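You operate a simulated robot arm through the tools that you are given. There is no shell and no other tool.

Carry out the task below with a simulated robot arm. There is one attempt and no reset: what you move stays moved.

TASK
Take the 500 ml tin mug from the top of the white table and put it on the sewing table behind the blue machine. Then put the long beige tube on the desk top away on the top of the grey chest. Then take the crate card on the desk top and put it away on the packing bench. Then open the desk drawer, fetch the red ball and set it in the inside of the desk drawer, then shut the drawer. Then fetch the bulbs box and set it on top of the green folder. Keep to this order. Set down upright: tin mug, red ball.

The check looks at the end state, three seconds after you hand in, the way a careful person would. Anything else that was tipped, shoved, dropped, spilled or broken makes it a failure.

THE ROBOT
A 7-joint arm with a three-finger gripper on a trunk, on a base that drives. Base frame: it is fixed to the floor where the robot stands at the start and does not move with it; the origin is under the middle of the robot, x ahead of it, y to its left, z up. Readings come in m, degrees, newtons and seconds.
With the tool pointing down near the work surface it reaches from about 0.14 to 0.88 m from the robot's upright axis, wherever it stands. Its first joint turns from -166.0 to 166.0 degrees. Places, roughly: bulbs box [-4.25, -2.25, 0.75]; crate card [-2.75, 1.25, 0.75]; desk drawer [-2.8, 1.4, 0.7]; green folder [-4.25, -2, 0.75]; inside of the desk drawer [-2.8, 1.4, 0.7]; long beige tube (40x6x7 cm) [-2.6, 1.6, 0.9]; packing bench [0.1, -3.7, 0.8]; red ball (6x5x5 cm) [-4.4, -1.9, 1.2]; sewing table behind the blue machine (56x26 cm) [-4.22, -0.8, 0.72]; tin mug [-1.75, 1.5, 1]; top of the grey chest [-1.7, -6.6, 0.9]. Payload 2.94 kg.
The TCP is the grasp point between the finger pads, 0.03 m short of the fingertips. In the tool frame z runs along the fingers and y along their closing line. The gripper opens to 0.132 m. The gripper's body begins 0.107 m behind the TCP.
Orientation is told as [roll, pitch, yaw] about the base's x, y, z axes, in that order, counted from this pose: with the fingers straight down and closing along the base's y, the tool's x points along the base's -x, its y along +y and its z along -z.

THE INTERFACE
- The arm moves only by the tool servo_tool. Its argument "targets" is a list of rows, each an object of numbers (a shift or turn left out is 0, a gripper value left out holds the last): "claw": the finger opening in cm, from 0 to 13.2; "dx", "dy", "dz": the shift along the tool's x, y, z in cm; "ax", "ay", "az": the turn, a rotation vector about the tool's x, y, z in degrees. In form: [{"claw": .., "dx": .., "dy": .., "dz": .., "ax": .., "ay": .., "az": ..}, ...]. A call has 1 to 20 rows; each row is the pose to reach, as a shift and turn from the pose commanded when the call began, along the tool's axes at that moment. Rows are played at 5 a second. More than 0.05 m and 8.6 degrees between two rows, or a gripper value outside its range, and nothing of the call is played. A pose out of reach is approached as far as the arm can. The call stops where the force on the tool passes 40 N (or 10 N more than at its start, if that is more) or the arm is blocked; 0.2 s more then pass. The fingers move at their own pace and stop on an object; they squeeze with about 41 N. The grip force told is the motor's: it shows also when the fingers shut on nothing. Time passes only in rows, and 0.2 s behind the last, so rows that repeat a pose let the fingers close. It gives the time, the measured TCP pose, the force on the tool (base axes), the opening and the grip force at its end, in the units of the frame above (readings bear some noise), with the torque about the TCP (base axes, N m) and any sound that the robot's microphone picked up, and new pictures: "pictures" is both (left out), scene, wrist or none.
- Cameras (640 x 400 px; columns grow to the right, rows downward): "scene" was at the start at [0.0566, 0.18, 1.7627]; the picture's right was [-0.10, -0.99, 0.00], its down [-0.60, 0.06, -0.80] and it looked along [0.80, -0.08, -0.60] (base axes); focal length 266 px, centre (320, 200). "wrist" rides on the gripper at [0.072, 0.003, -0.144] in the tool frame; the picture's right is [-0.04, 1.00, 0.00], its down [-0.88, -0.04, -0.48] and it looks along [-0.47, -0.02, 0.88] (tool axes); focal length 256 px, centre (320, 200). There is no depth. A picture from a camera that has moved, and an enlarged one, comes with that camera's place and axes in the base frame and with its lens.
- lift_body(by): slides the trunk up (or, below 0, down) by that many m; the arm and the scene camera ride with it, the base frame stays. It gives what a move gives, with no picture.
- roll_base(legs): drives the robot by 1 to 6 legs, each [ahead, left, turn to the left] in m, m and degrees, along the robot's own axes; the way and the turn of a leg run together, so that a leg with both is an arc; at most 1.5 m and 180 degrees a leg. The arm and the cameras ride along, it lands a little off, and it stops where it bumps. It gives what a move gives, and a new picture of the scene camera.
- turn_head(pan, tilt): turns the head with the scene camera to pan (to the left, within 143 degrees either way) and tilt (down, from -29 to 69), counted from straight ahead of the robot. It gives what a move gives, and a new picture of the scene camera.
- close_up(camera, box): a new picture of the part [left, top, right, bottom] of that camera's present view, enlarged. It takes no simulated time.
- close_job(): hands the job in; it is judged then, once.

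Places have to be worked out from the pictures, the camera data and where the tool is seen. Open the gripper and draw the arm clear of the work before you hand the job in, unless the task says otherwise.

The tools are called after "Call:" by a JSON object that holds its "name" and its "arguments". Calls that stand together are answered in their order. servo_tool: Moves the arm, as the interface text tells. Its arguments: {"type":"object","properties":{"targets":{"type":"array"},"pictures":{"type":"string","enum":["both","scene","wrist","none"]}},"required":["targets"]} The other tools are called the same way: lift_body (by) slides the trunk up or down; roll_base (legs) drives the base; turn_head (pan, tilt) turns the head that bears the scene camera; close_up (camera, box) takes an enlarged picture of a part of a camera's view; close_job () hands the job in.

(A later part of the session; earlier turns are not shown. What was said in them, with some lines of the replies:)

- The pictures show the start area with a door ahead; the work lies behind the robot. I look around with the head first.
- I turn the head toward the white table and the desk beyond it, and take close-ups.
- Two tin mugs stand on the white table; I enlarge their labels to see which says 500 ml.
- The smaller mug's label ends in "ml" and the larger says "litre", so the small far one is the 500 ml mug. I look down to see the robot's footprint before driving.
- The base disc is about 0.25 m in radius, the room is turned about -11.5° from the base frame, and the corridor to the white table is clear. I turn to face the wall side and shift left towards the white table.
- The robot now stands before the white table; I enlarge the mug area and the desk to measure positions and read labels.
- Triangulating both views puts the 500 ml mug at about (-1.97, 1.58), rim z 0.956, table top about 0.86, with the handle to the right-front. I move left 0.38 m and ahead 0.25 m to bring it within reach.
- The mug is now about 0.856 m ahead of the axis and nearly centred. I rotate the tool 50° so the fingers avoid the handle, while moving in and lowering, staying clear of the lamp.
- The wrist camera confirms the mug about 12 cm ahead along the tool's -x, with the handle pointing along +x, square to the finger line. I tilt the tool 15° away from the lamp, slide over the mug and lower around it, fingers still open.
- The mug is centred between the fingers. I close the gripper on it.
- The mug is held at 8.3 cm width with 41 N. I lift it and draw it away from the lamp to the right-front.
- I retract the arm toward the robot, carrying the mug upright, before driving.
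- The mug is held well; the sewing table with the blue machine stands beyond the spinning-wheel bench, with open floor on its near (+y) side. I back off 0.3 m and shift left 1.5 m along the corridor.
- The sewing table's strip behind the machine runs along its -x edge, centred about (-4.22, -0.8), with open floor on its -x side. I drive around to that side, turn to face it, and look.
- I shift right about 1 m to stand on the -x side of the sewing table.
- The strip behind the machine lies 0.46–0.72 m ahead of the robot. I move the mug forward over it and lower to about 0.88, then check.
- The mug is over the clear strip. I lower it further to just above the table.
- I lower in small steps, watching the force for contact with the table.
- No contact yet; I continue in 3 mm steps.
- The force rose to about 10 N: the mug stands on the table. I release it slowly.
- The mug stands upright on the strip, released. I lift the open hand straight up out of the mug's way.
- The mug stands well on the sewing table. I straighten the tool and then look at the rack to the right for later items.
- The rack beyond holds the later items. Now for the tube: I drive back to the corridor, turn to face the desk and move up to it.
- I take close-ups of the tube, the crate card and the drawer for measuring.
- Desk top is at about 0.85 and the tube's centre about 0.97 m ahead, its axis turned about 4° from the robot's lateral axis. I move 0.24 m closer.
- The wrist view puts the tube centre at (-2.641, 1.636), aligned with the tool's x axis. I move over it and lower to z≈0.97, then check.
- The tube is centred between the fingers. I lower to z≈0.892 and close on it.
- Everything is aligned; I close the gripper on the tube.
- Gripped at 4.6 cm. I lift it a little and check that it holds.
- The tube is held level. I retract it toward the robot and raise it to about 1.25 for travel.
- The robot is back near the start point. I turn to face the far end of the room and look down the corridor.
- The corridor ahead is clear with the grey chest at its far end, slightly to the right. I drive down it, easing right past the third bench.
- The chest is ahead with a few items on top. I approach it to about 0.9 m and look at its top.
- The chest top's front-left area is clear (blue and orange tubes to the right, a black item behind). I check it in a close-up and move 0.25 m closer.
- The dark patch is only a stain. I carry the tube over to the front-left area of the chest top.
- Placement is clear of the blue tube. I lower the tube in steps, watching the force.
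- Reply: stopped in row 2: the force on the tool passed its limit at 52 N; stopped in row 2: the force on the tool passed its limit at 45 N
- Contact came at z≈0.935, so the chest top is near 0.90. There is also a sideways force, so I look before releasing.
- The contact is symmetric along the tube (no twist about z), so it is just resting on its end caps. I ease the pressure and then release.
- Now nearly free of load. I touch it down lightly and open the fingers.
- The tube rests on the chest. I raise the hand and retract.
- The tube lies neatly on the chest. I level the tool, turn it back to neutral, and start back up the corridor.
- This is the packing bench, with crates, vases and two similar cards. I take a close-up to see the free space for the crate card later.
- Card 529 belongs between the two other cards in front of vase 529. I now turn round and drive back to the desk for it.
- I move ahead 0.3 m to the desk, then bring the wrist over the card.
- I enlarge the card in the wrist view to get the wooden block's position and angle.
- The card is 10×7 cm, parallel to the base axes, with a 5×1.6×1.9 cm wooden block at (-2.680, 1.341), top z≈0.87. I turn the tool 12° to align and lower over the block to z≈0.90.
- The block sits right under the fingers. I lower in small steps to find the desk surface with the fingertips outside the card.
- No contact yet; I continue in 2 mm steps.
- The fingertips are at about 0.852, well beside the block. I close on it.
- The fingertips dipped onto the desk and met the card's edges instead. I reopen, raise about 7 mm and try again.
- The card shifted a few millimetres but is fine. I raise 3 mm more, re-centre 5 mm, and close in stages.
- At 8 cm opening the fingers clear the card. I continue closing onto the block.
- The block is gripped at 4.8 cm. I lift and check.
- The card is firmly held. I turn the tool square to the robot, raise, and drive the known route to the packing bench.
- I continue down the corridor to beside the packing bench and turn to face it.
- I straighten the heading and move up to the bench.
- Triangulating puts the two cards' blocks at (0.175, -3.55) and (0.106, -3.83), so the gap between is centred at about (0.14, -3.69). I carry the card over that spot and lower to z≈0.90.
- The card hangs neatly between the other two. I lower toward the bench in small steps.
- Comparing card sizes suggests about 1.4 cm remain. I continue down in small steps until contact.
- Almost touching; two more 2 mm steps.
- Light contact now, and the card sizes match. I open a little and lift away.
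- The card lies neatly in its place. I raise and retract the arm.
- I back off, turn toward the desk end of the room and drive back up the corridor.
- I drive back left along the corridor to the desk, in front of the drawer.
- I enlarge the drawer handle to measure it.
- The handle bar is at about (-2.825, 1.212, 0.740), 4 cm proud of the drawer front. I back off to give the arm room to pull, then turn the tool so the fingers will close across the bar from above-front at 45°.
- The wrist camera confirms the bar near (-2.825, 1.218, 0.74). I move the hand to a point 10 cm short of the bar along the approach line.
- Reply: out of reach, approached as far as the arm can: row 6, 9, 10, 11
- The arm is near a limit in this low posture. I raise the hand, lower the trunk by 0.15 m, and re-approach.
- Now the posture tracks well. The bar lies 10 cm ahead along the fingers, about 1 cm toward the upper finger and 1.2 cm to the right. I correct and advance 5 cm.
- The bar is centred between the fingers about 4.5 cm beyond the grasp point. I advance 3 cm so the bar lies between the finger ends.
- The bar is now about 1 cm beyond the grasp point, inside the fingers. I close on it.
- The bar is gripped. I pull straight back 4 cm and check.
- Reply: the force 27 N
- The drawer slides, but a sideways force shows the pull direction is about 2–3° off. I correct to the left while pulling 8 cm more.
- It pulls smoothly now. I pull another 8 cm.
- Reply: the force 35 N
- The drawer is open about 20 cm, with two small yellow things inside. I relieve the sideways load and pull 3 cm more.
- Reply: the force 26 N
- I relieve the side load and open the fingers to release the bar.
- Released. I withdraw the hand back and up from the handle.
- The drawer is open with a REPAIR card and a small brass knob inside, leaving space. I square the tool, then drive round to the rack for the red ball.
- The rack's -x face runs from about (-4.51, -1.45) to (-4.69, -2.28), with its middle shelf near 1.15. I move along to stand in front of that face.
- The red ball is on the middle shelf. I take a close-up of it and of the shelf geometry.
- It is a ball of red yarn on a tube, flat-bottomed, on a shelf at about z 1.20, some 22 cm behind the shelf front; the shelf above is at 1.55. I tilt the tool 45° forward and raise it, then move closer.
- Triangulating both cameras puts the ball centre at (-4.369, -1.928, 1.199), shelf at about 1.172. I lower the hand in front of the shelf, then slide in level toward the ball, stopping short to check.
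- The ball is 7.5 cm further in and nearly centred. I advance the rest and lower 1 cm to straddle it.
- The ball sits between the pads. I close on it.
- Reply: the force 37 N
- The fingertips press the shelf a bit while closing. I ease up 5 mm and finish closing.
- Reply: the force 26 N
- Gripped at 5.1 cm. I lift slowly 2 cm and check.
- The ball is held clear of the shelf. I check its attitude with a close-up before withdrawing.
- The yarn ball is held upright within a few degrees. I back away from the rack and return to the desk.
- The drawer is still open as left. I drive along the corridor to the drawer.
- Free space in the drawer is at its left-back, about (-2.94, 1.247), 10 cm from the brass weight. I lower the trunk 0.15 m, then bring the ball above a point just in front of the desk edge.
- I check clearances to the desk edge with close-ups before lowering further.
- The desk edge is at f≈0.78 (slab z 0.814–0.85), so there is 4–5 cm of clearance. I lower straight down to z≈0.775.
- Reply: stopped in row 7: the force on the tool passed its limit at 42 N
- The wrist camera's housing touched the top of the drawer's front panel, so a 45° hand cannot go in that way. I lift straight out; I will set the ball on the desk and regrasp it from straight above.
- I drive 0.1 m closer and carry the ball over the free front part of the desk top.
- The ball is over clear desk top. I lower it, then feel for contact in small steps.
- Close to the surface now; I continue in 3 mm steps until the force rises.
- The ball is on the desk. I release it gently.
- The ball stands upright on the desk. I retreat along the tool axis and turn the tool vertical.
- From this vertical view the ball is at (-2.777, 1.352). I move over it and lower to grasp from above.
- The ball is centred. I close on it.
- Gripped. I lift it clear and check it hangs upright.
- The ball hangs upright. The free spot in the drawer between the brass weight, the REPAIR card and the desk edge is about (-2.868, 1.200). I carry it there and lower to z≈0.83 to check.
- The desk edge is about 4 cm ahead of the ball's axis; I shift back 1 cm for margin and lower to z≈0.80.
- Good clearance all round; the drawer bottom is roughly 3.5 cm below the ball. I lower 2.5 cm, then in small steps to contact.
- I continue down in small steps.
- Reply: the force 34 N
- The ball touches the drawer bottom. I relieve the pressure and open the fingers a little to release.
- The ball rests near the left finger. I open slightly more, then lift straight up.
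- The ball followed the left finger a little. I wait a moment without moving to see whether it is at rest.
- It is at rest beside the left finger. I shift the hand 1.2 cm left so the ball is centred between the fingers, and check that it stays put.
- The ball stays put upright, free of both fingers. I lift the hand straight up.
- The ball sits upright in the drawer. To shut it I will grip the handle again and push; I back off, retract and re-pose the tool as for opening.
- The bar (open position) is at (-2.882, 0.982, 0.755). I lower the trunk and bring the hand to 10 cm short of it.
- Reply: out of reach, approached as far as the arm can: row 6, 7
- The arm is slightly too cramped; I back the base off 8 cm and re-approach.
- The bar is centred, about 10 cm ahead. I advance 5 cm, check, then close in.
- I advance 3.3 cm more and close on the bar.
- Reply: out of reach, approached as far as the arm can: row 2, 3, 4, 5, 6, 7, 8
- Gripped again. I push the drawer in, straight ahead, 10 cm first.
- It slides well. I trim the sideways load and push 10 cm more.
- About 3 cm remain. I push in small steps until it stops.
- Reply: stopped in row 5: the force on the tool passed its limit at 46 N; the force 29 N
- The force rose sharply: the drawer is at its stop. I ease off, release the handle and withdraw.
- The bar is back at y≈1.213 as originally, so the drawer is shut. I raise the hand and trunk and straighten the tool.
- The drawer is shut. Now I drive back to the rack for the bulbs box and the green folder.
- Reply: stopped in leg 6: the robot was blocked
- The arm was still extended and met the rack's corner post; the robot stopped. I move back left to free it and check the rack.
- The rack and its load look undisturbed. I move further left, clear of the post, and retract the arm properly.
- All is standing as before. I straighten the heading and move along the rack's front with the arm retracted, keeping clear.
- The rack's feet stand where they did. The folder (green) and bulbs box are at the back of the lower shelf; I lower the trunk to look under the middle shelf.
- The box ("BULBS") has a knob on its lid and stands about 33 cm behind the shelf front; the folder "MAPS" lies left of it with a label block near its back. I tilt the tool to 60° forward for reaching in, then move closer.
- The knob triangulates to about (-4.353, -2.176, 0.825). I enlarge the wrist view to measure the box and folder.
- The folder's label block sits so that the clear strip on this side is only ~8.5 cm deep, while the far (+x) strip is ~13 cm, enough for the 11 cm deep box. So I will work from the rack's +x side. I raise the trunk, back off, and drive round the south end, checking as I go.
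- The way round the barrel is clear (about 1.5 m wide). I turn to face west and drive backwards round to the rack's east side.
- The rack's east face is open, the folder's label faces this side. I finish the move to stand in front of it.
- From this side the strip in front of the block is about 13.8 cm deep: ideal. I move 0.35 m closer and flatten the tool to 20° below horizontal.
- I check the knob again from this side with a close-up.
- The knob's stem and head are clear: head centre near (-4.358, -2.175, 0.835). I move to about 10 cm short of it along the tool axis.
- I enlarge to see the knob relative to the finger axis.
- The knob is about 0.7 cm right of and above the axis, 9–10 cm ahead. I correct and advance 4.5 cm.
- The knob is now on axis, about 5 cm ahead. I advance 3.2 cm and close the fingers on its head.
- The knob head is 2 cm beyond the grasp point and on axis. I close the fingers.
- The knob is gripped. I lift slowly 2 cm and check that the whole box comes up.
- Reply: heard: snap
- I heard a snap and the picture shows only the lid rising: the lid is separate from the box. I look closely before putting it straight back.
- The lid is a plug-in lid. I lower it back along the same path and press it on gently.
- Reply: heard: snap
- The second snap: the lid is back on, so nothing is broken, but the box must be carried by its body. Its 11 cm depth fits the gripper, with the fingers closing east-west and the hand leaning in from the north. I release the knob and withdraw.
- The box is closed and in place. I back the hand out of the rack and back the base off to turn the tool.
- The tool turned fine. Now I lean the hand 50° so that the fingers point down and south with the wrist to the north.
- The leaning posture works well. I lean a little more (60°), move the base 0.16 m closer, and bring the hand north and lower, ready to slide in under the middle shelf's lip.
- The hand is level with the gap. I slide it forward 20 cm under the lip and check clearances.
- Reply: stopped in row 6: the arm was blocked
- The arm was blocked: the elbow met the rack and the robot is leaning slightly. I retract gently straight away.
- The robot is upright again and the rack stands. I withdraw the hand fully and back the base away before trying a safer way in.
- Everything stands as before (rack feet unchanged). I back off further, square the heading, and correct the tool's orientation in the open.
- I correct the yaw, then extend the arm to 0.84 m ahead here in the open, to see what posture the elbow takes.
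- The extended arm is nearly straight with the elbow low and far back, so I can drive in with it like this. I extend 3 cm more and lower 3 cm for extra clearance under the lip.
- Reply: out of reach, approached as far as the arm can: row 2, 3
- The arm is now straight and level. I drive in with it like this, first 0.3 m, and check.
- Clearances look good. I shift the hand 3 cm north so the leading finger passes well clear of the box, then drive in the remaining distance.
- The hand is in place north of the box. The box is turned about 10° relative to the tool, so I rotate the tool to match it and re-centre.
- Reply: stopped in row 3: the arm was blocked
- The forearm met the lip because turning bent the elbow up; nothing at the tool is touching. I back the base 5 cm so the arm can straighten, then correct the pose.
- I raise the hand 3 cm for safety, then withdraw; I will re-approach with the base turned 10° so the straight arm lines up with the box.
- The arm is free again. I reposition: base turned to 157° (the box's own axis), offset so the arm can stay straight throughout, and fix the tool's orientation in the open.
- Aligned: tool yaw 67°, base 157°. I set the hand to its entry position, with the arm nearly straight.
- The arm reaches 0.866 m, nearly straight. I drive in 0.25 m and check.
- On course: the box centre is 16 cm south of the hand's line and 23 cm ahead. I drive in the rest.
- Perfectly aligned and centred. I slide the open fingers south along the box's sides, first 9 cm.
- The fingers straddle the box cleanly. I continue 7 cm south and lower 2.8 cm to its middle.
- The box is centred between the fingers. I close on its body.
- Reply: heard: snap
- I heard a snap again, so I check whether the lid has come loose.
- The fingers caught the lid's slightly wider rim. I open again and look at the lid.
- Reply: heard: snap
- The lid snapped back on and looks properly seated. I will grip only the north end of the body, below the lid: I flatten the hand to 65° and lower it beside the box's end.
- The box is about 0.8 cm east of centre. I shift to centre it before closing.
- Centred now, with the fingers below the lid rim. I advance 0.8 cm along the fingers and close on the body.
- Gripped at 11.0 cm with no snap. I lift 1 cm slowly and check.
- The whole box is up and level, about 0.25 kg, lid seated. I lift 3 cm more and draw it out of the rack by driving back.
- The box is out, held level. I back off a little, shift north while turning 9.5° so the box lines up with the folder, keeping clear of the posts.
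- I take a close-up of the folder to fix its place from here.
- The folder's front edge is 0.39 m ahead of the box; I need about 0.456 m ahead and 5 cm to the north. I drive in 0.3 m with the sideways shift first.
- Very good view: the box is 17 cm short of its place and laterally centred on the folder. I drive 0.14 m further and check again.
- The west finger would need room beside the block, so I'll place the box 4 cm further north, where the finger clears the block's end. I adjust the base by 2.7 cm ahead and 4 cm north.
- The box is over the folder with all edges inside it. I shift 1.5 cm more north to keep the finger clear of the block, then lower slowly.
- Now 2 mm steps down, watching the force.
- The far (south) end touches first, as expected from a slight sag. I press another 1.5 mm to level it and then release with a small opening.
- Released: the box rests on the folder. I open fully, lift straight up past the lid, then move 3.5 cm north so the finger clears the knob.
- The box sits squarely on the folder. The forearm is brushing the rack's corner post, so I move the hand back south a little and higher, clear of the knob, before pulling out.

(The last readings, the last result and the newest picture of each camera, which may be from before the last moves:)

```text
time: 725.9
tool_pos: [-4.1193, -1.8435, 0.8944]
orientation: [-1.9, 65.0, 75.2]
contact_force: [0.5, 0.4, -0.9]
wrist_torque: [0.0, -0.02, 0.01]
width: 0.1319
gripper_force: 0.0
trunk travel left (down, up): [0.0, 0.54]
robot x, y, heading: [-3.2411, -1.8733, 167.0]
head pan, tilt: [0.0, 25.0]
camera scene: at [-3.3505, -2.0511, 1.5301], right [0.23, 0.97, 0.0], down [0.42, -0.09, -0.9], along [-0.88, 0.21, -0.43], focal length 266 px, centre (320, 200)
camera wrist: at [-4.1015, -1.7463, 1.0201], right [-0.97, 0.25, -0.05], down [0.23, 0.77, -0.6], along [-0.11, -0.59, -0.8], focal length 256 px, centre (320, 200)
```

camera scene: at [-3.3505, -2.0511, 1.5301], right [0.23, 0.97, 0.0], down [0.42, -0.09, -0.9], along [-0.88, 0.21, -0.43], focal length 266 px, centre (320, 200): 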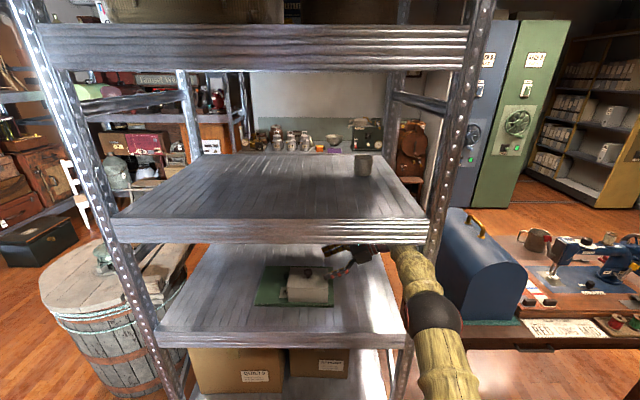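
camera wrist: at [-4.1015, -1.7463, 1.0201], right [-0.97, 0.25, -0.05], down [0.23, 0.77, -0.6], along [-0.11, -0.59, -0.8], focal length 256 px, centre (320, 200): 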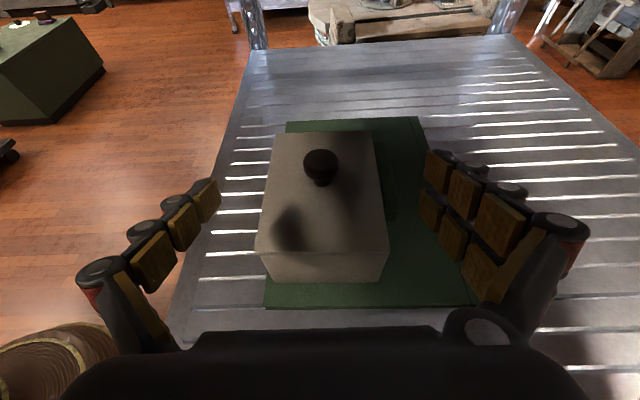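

The arm is still lightly touching the lip. I lower 2 cm again and check that the robot stands free.

Call:
{"name": "servo_tool", "arguments": {"targets": [{"dx": -0.9, "dz": 0.42}, {"dx": -1.8, "dz": 0.85}, {"dx": -1.6, "dz": 1.3}, {"dx": -1.6, "dz": 1.3}]}}

```text
time: 726.9
tool_pos: [-4.1183, -1.8465, 0.8884]
orientation: [0.9, 65.1, 77.3]
contact_force: [0.4, -0.2, -0.3]
wrist_torque: [-0.06, 0.01, -0.02]
width: 0.132
gripper_force: 0.1
trunk travel left (down, up): [0.0, 0.54]
robot x, y, heading: [-3.2415, -1.8739, 167.0]
head pan, tilt: [0.0, 25.0]
camera scene: at [-3.3455, -2.0503, 1.5312], right [0.23, 0.97, 0.0], down [0.41, -0.09, -0.91], along [-0.88, 0.21, -0.42], focal length 266 px, centre (320, 200)
camera wrist: at [-4.0977, -1.7478, 1.0151], right [-0.97, 0.25, -0.03], down [0.22, 0.77, -0.6], along [-0.12, -0.58, -0.8], focal length 256 px, centre (320, 200)
```

scene: 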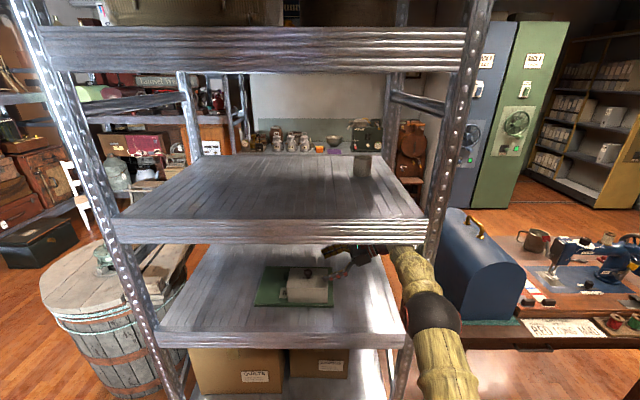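
wrist: 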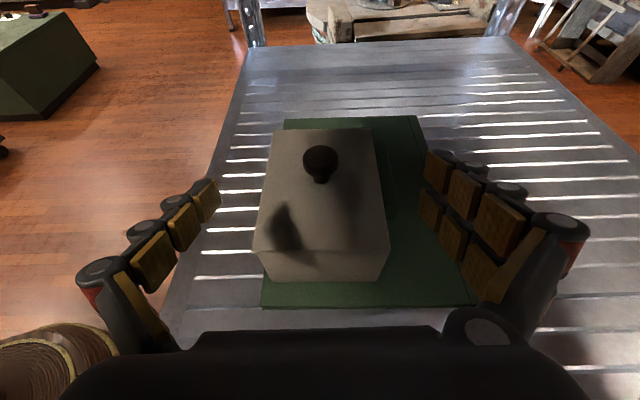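

The robot stands free and level again, and the finger is clear of the knob. I pull straight back out.

Call:
{"name": "roll_base", "arguments": {"legs": [[-0.15, 0, 0]]}}

Call:
{"name": "servo_tool", "arguments": {"targets": [{"dx": 0}, {"dx": 0}], "pictures": "wrist"}}

```text
time: 728.5
tool_pos: [-3.9712, -1.8921, 0.8841]
orientation: [-0.1, 65.1, 77.3]
contact_force: [0.2, -0.5, 0.7]
wrist_torque: [0.03, -0.01, -0.03]
width: 0.1323
gripper_force: 0.0
trunk travel left (down, up): [0.0, 0.54]
robot x, y, heading: [-3.0949, -1.9115, 167.0]
head pan, tilt: [0.0, 25.0]
stopped in leg 1: the robot was blocked; the commanded pose is now the measured one
camera scene: at [-3.1974, -2.0826, 1.5313], right [0.22, 0.97, 0.0], down [0.41, -0.09, -0.91], along [-0.88, 0.2, -0.42], focal length 266 px, centre (320, 200)
```

scene: 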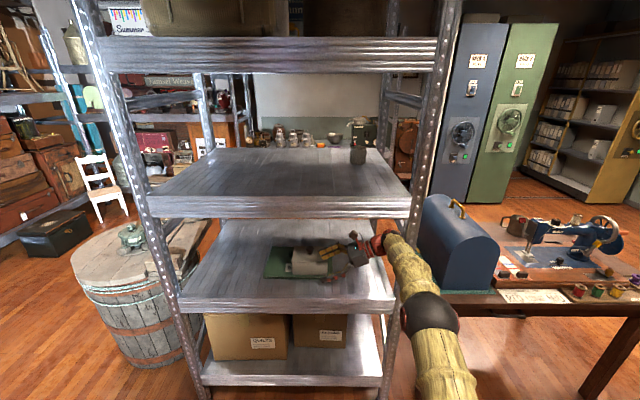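

```text
time: 729.0
tool_pos: [-3.97, -1.8926, 0.884]
orientation: [-0.1, 65.2, 77.3]
contact_force: [0.7, -1.3, -0.7]
wrist_torque: [-0.01, 0.0, -0.01]
width: 0.132
gripper_force: 0.1
trunk travel left (down, up): [0.0, 0.54]
robot x, y, heading: [-3.0914, -1.9129, 167.0]
head pan, tilt: [0.0, 25.0]
camera wrist: at [-3.9523, -1.7929, 1.0104], right [-0.97, 0.24, -0.04], down [0.21, 0.77, -0.6], along [-0.11, -0.59, -0.8], focal length 256 px, centre (320, 200)
```

wrist: 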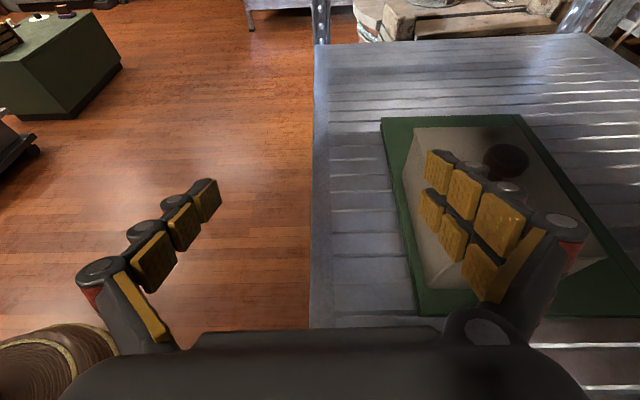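

It stopped just at the end of the move, probably the forearm brushing the post. I shift the hand 4 cm south away from it and continue backing out.

Call:
{"name": "servo_tool", "arguments": {"targets": [{"dx": 0.85, "dz": 1.8}, {"dx": 1.7, "dz": 3.6}, {"dx": 1.7, "dz": 3.6}], "pictures": "none"}}

Call:
{"name": "roll_base", "arguments": {"legs": [[-0.15, 0, 0]]}}

Call:
{"name": "servo_tool", "arguments": {"targets": [{"dx": 0}, {"dx": 0}], "pictures": "wrist"}}

```text
time: 729.9
tool_pos: [-3.9796, -1.9319, 0.8861]
orientation: [-0.1, 65.2, 77.1]
contact_force: [0.1, 0.2, -0.3]
wrist_torque: [0.02, 0.02, 0.01]
width: 0.1322
gripper_force: 0.1
trunk travel left (down, up): [0.0, 0.54]
robot x, y, heading: [-3.0935, -1.91, 166.8]
head pan, tilt: [0.0, 25.0]
```

```text
time: 731.2
tool_pos: [-3.8325, -1.9652, 0.8874]
orientation: [-0.1, 65.3, 77.1]
contact_force: [-0.5, -0.1, -0.3]
wrist_torque: [-0.01, 0.0, 0.03]
width: 0.1319
gripper_force: 0.1
trunk travel left (down, up): [0.0, 0.54]
robot x, y, heading: [-2.9445, -1.9429, 166.7]
head pan, tilt: [0.0, 25.0]
camera scene: at [-3.0499, -2.1161, 1.5314], right [0.23, 0.97, 0.0], down [0.41, -0.1, -0.91], along [-0.88, 0.21, -0.42], focal length 266 px, centre (320, 200)
```

scene: 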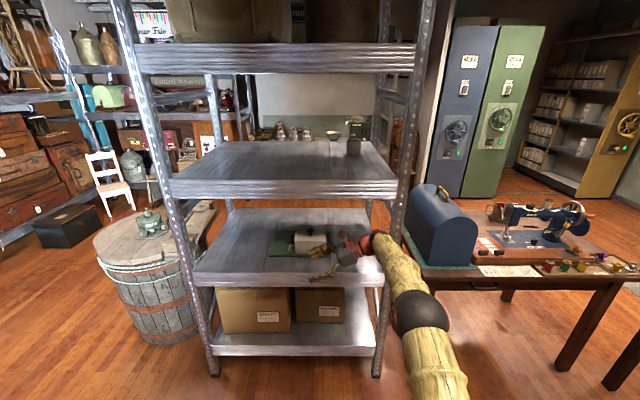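

```text
time: 731.8
tool_pos: [-3.8315, -1.9635, 0.8863]
orientation: [0.0, 65.3, 77.2]
contact_force: [-0.4, -0.2, 0.9]
wrist_torque: [0.01, -0.03, -0.02]
width: 0.132
gripper_force: 0.0
trunk travel left (down, up): [0.0, 0.54]
robot x, y, heading: [-2.9484, -1.9427, 166.7]
head pan, tilt: [0.0, 25.0]
camera wrist: at [-3.8128, -1.865, 1.0116], right [-0.97, 0.24, -0.04], down [0.21, 0.77, -0.6], along [-0.11, -0.59, -0.8], focal length 256 px, centre (320, 200)
```

wrist: 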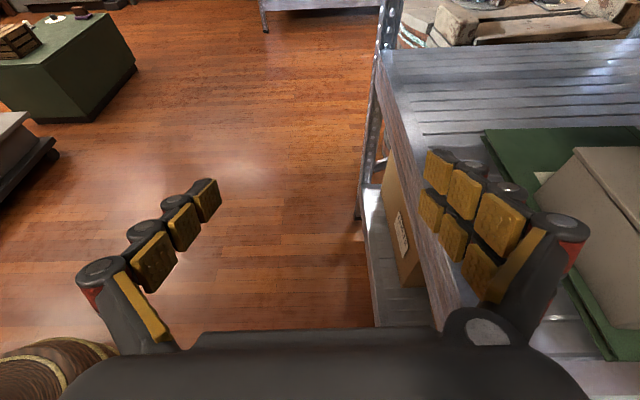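

Clear of the rack. I back off 0.2 m more and inspect the result.

Call:
{"name": "roll_base", "arguments": {"legs": [[-0.2, 0, 0]]}}

Call:
{"name": "close_up", "arguments": {"camera": "scene", "box": [220, 190, 380, 290]}}

Call:
{"name": "close_up", "arguments": {"camera": "scene", "box": [100, 0, 500, 250]}}

```text
time: 733.4
tool_pos: [-3.6378, -2.0073, 0.8854]
orientation: [-0.1, 65.3, 77.1]
contact_force: [-0.6, -0.8, 0.0]
wrist_torque: [0.01, 0.0, 0.01]
width: 0.1321
gripper_force: 0.0
trunk travel left (down, up): [0.0, 0.54]
robot x, y, heading: [-2.755, -1.9909, 166.6]
head pan, tilt: [0.0, 25.0]
camera scene: at [-2.8567, -2.1611, 1.5314], right [0.23, 0.97, 0.0], down [0.41, -0.1, -0.91], along [-0.88, 0.21, -0.42], focal length 266 px, centre (320, 200)
```

scene: 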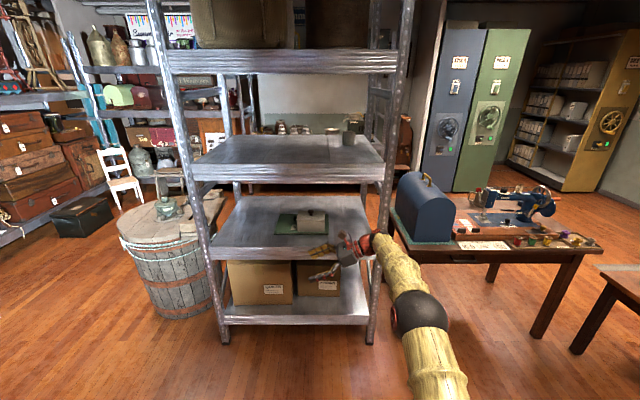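

```text
4.00 times, centred on (300, 240) of scene
camera zoom: at [-2.8567, -2.1611, 1.5314], right [0.23, 0.97, 0.0], down [0.41, -0.1, -0.91], along [-0.88, 0.21, -0.42], focal length 1065 px, centre (400, 40)
```

zoom: 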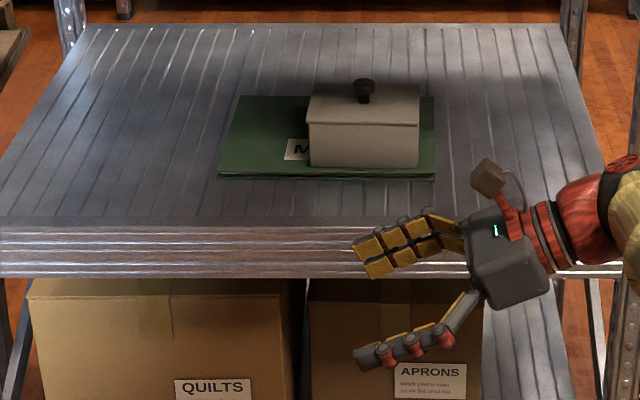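

```text
1.60 times, centred on (300, 125) of scene
camera zoom: at [-2.8567, -2.1611, 1.5314], right [0.23, 0.97, 0.0], down [0.41, -0.1, -0.91], along [-0.88, 0.21, -0.42], focal length 426 px, centre (352, 320)
```

zoom: 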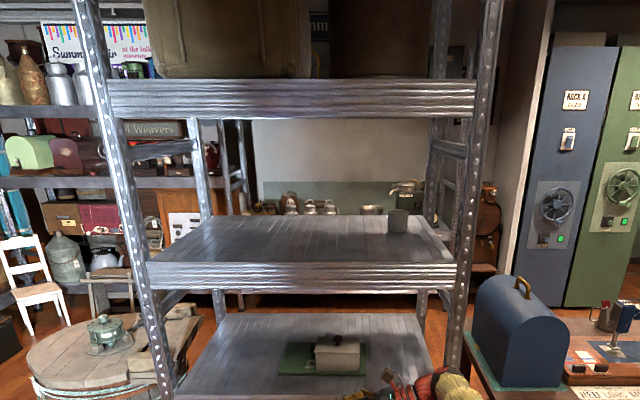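

The bulbs box sits closed and flat on the green folder, and the rack's other contents are undisturbed. I retract the arm and then check the sewing table and surroundings once more.

Call:
{"name": "servo_tool", "arguments": {"targets": [{"dy": -4}, {"dy": -8}, {"dy": -12}, {"dy": -16}, {"dy": -20}, {"dy": -24}, {"dy": -28}, {"dy": -32}, {"dy": -36}, {"dy": -40}], "pictures": "none"}}

Call:
{"name": "lift_body", "arguments": {"by": 0.25}}

Call:
{"name": "turn_head", "arguments": {"pan": -30, "tilt": 30}}

Call:
{"name": "close_up", "arguments": {"camera": "scene", "box": [160, 150, 480, 350]}}

Call:
{"name": "turn_head", "arguments": {"pan": 0, "tilt": 30}}

```text
time: 735.6
tool_pos: [-3.249, -2.096, 0.8857]
orientation: [0.0, 65.4, 77.2]
contact_force: [-0.3, 0.3, -0.2]
wrist_torque: [-0.02, -0.04, 0.03]
width: 0.132
gripper_force: 0.2
trunk travel left (down, up): [0.0, 0.54]
robot x, y, heading: [-2.7534, -1.9899, 166.8]
head pan, tilt: [0.0, 25.0]
```

```text
time: 738.2
tool_pos: [-3.2476, -2.0947, 1.1352]
orientation: [0.1, 65.2, 77.1]
contact_force: [-0.5, -0.4, 0.0]
wrist_torque: [-0.01, -0.01, 0.0]
width: 0.132
gripper_force: 0.1
trunk travel left (down, up): [-0.25, 0.29]
robot x, y, heading: [-2.7501, -1.9913, 166.5]
head pan, tilt: [0.0, 25.0]
```

```text
time: 739.1
tool_pos: [-3.2482, -2.0967, 1.1361]
orientation: [0.0, 65.2, 77.1]
contact_force: [0.2, 0.1, -0.7]
wrist_torque: [0.05, -0.02, -0.01]
width: 0.1319
gripper_force: 0.0
trunk travel left (down, up): [-0.25, 0.29]
robot x, y, heading: [-2.7513, -1.9867, 166.5]
head pan, tilt: [-30.0, 30.0]
camera scene: at [-2.8324, -2.1205, 1.7734], right [0.68, 0.73, 0.0], down [0.36, -0.34, -0.87], along [-0.63, 0.59, -0.5], focal length 266 px, centre (320, 200)
```

scene: 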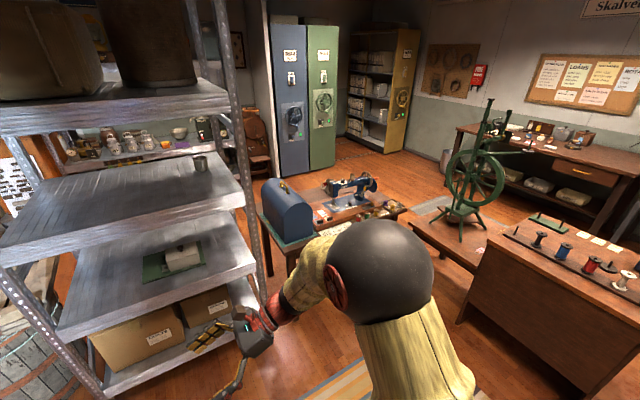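

```text
2.00 times, centred on (320, 250) of scene
camera zoom: at [-2.8324, -2.1205, 1.7734], right [0.68, 0.73, 0.0], down [0.36, -0.34, -0.87], along [-0.63, 0.59, -0.5], focal length 533 px, centre (320, 100)
```

zoom: 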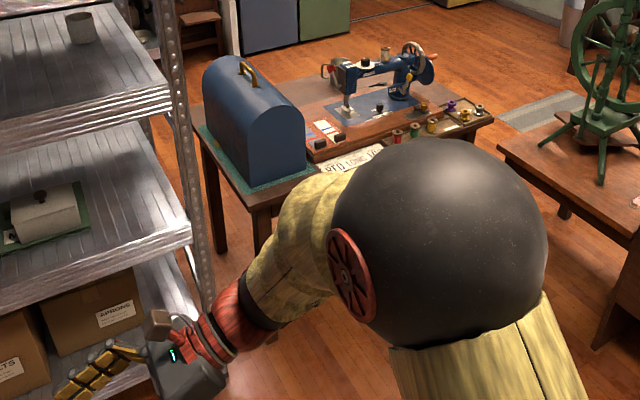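

```text
time: 740.1
tool_pos: [-3.2483, -2.095, 1.1367]
orientation: [0.0, 65.3, 77.1]
contact_force: [0.4, -0.7, -0.2]
wrist_torque: [0.04, -0.01, -0.02]
width: 0.1323
gripper_force: 0.1
trunk travel left (down, up): [-0.25, 0.29]
robot x, y, heading: [-2.7496, -1.9891, 166.8]
head pan, tilt: [0.0, 30.0]
camera scene: at [-2.8545, -2.1616, 1.7734], right [0.23, 0.97, 0.0], down [0.49, -0.12, -0.87], along [-0.84, 0.2, -0.5], focal length 266 px, centre (320, 200)
```

scene: 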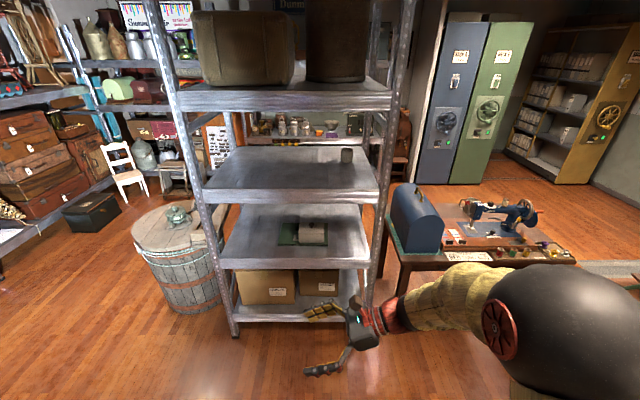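

Everything is in place: the mug stands behind the blue machine, the tube is on the chest, the card is on the packing bench, the ball is in the shut drawer, and the bulbs box is on the folder. The gripper is open and the arm is clear, so I hand in the job.

Call:
{"name": "close_job", "arguments": {}}

```text
The job is handed in.
```

All five jobs are done and handed in, in the order you gave. I don't have the verdict yet.

- **Tin mug:** the 500 ml mug stands upright on the sewing table, in the strip behind the blue machine.
- **Beige tube:** it lies on the front left of the grey chest's top, clear of the blue and orange tubes.
- **Crate card:** card No. 529 lies on the packing bench between the other two cards, in front of vase 529.
- **Red ball and drawer:** the ball, which is a wound ball of yarn, sits upright in the desk drawer, clear of the things already in it. The drawer is shut to its stop. I set the ball on the desk once on the way, to get a grip from above.
- **Bulbs box:** it sits closed and fully on top of the green folder, partly covering its MAPS label.

Some things went less smoothly:

- **Rack contacts:** the arm touched the metal rack several times while I was working there. Once the base drove it into a corner post, and once it met the middle shelf and leaned the robot slightly. After those two the rack's feet measured within about 1 cm of where they had been. In the last pictures everything on the rack looked in place.
- **Bulbs box lid:** the lid snapped off twice. It came off when I lifted by the knob and again on my first grip of the body. It snapped back on both times, and I saw no damage.
- **Nudges:** the crate card shifted a few millimetres on the desk before I had it gripped. The hand also touched the top edge of the open drawer once.
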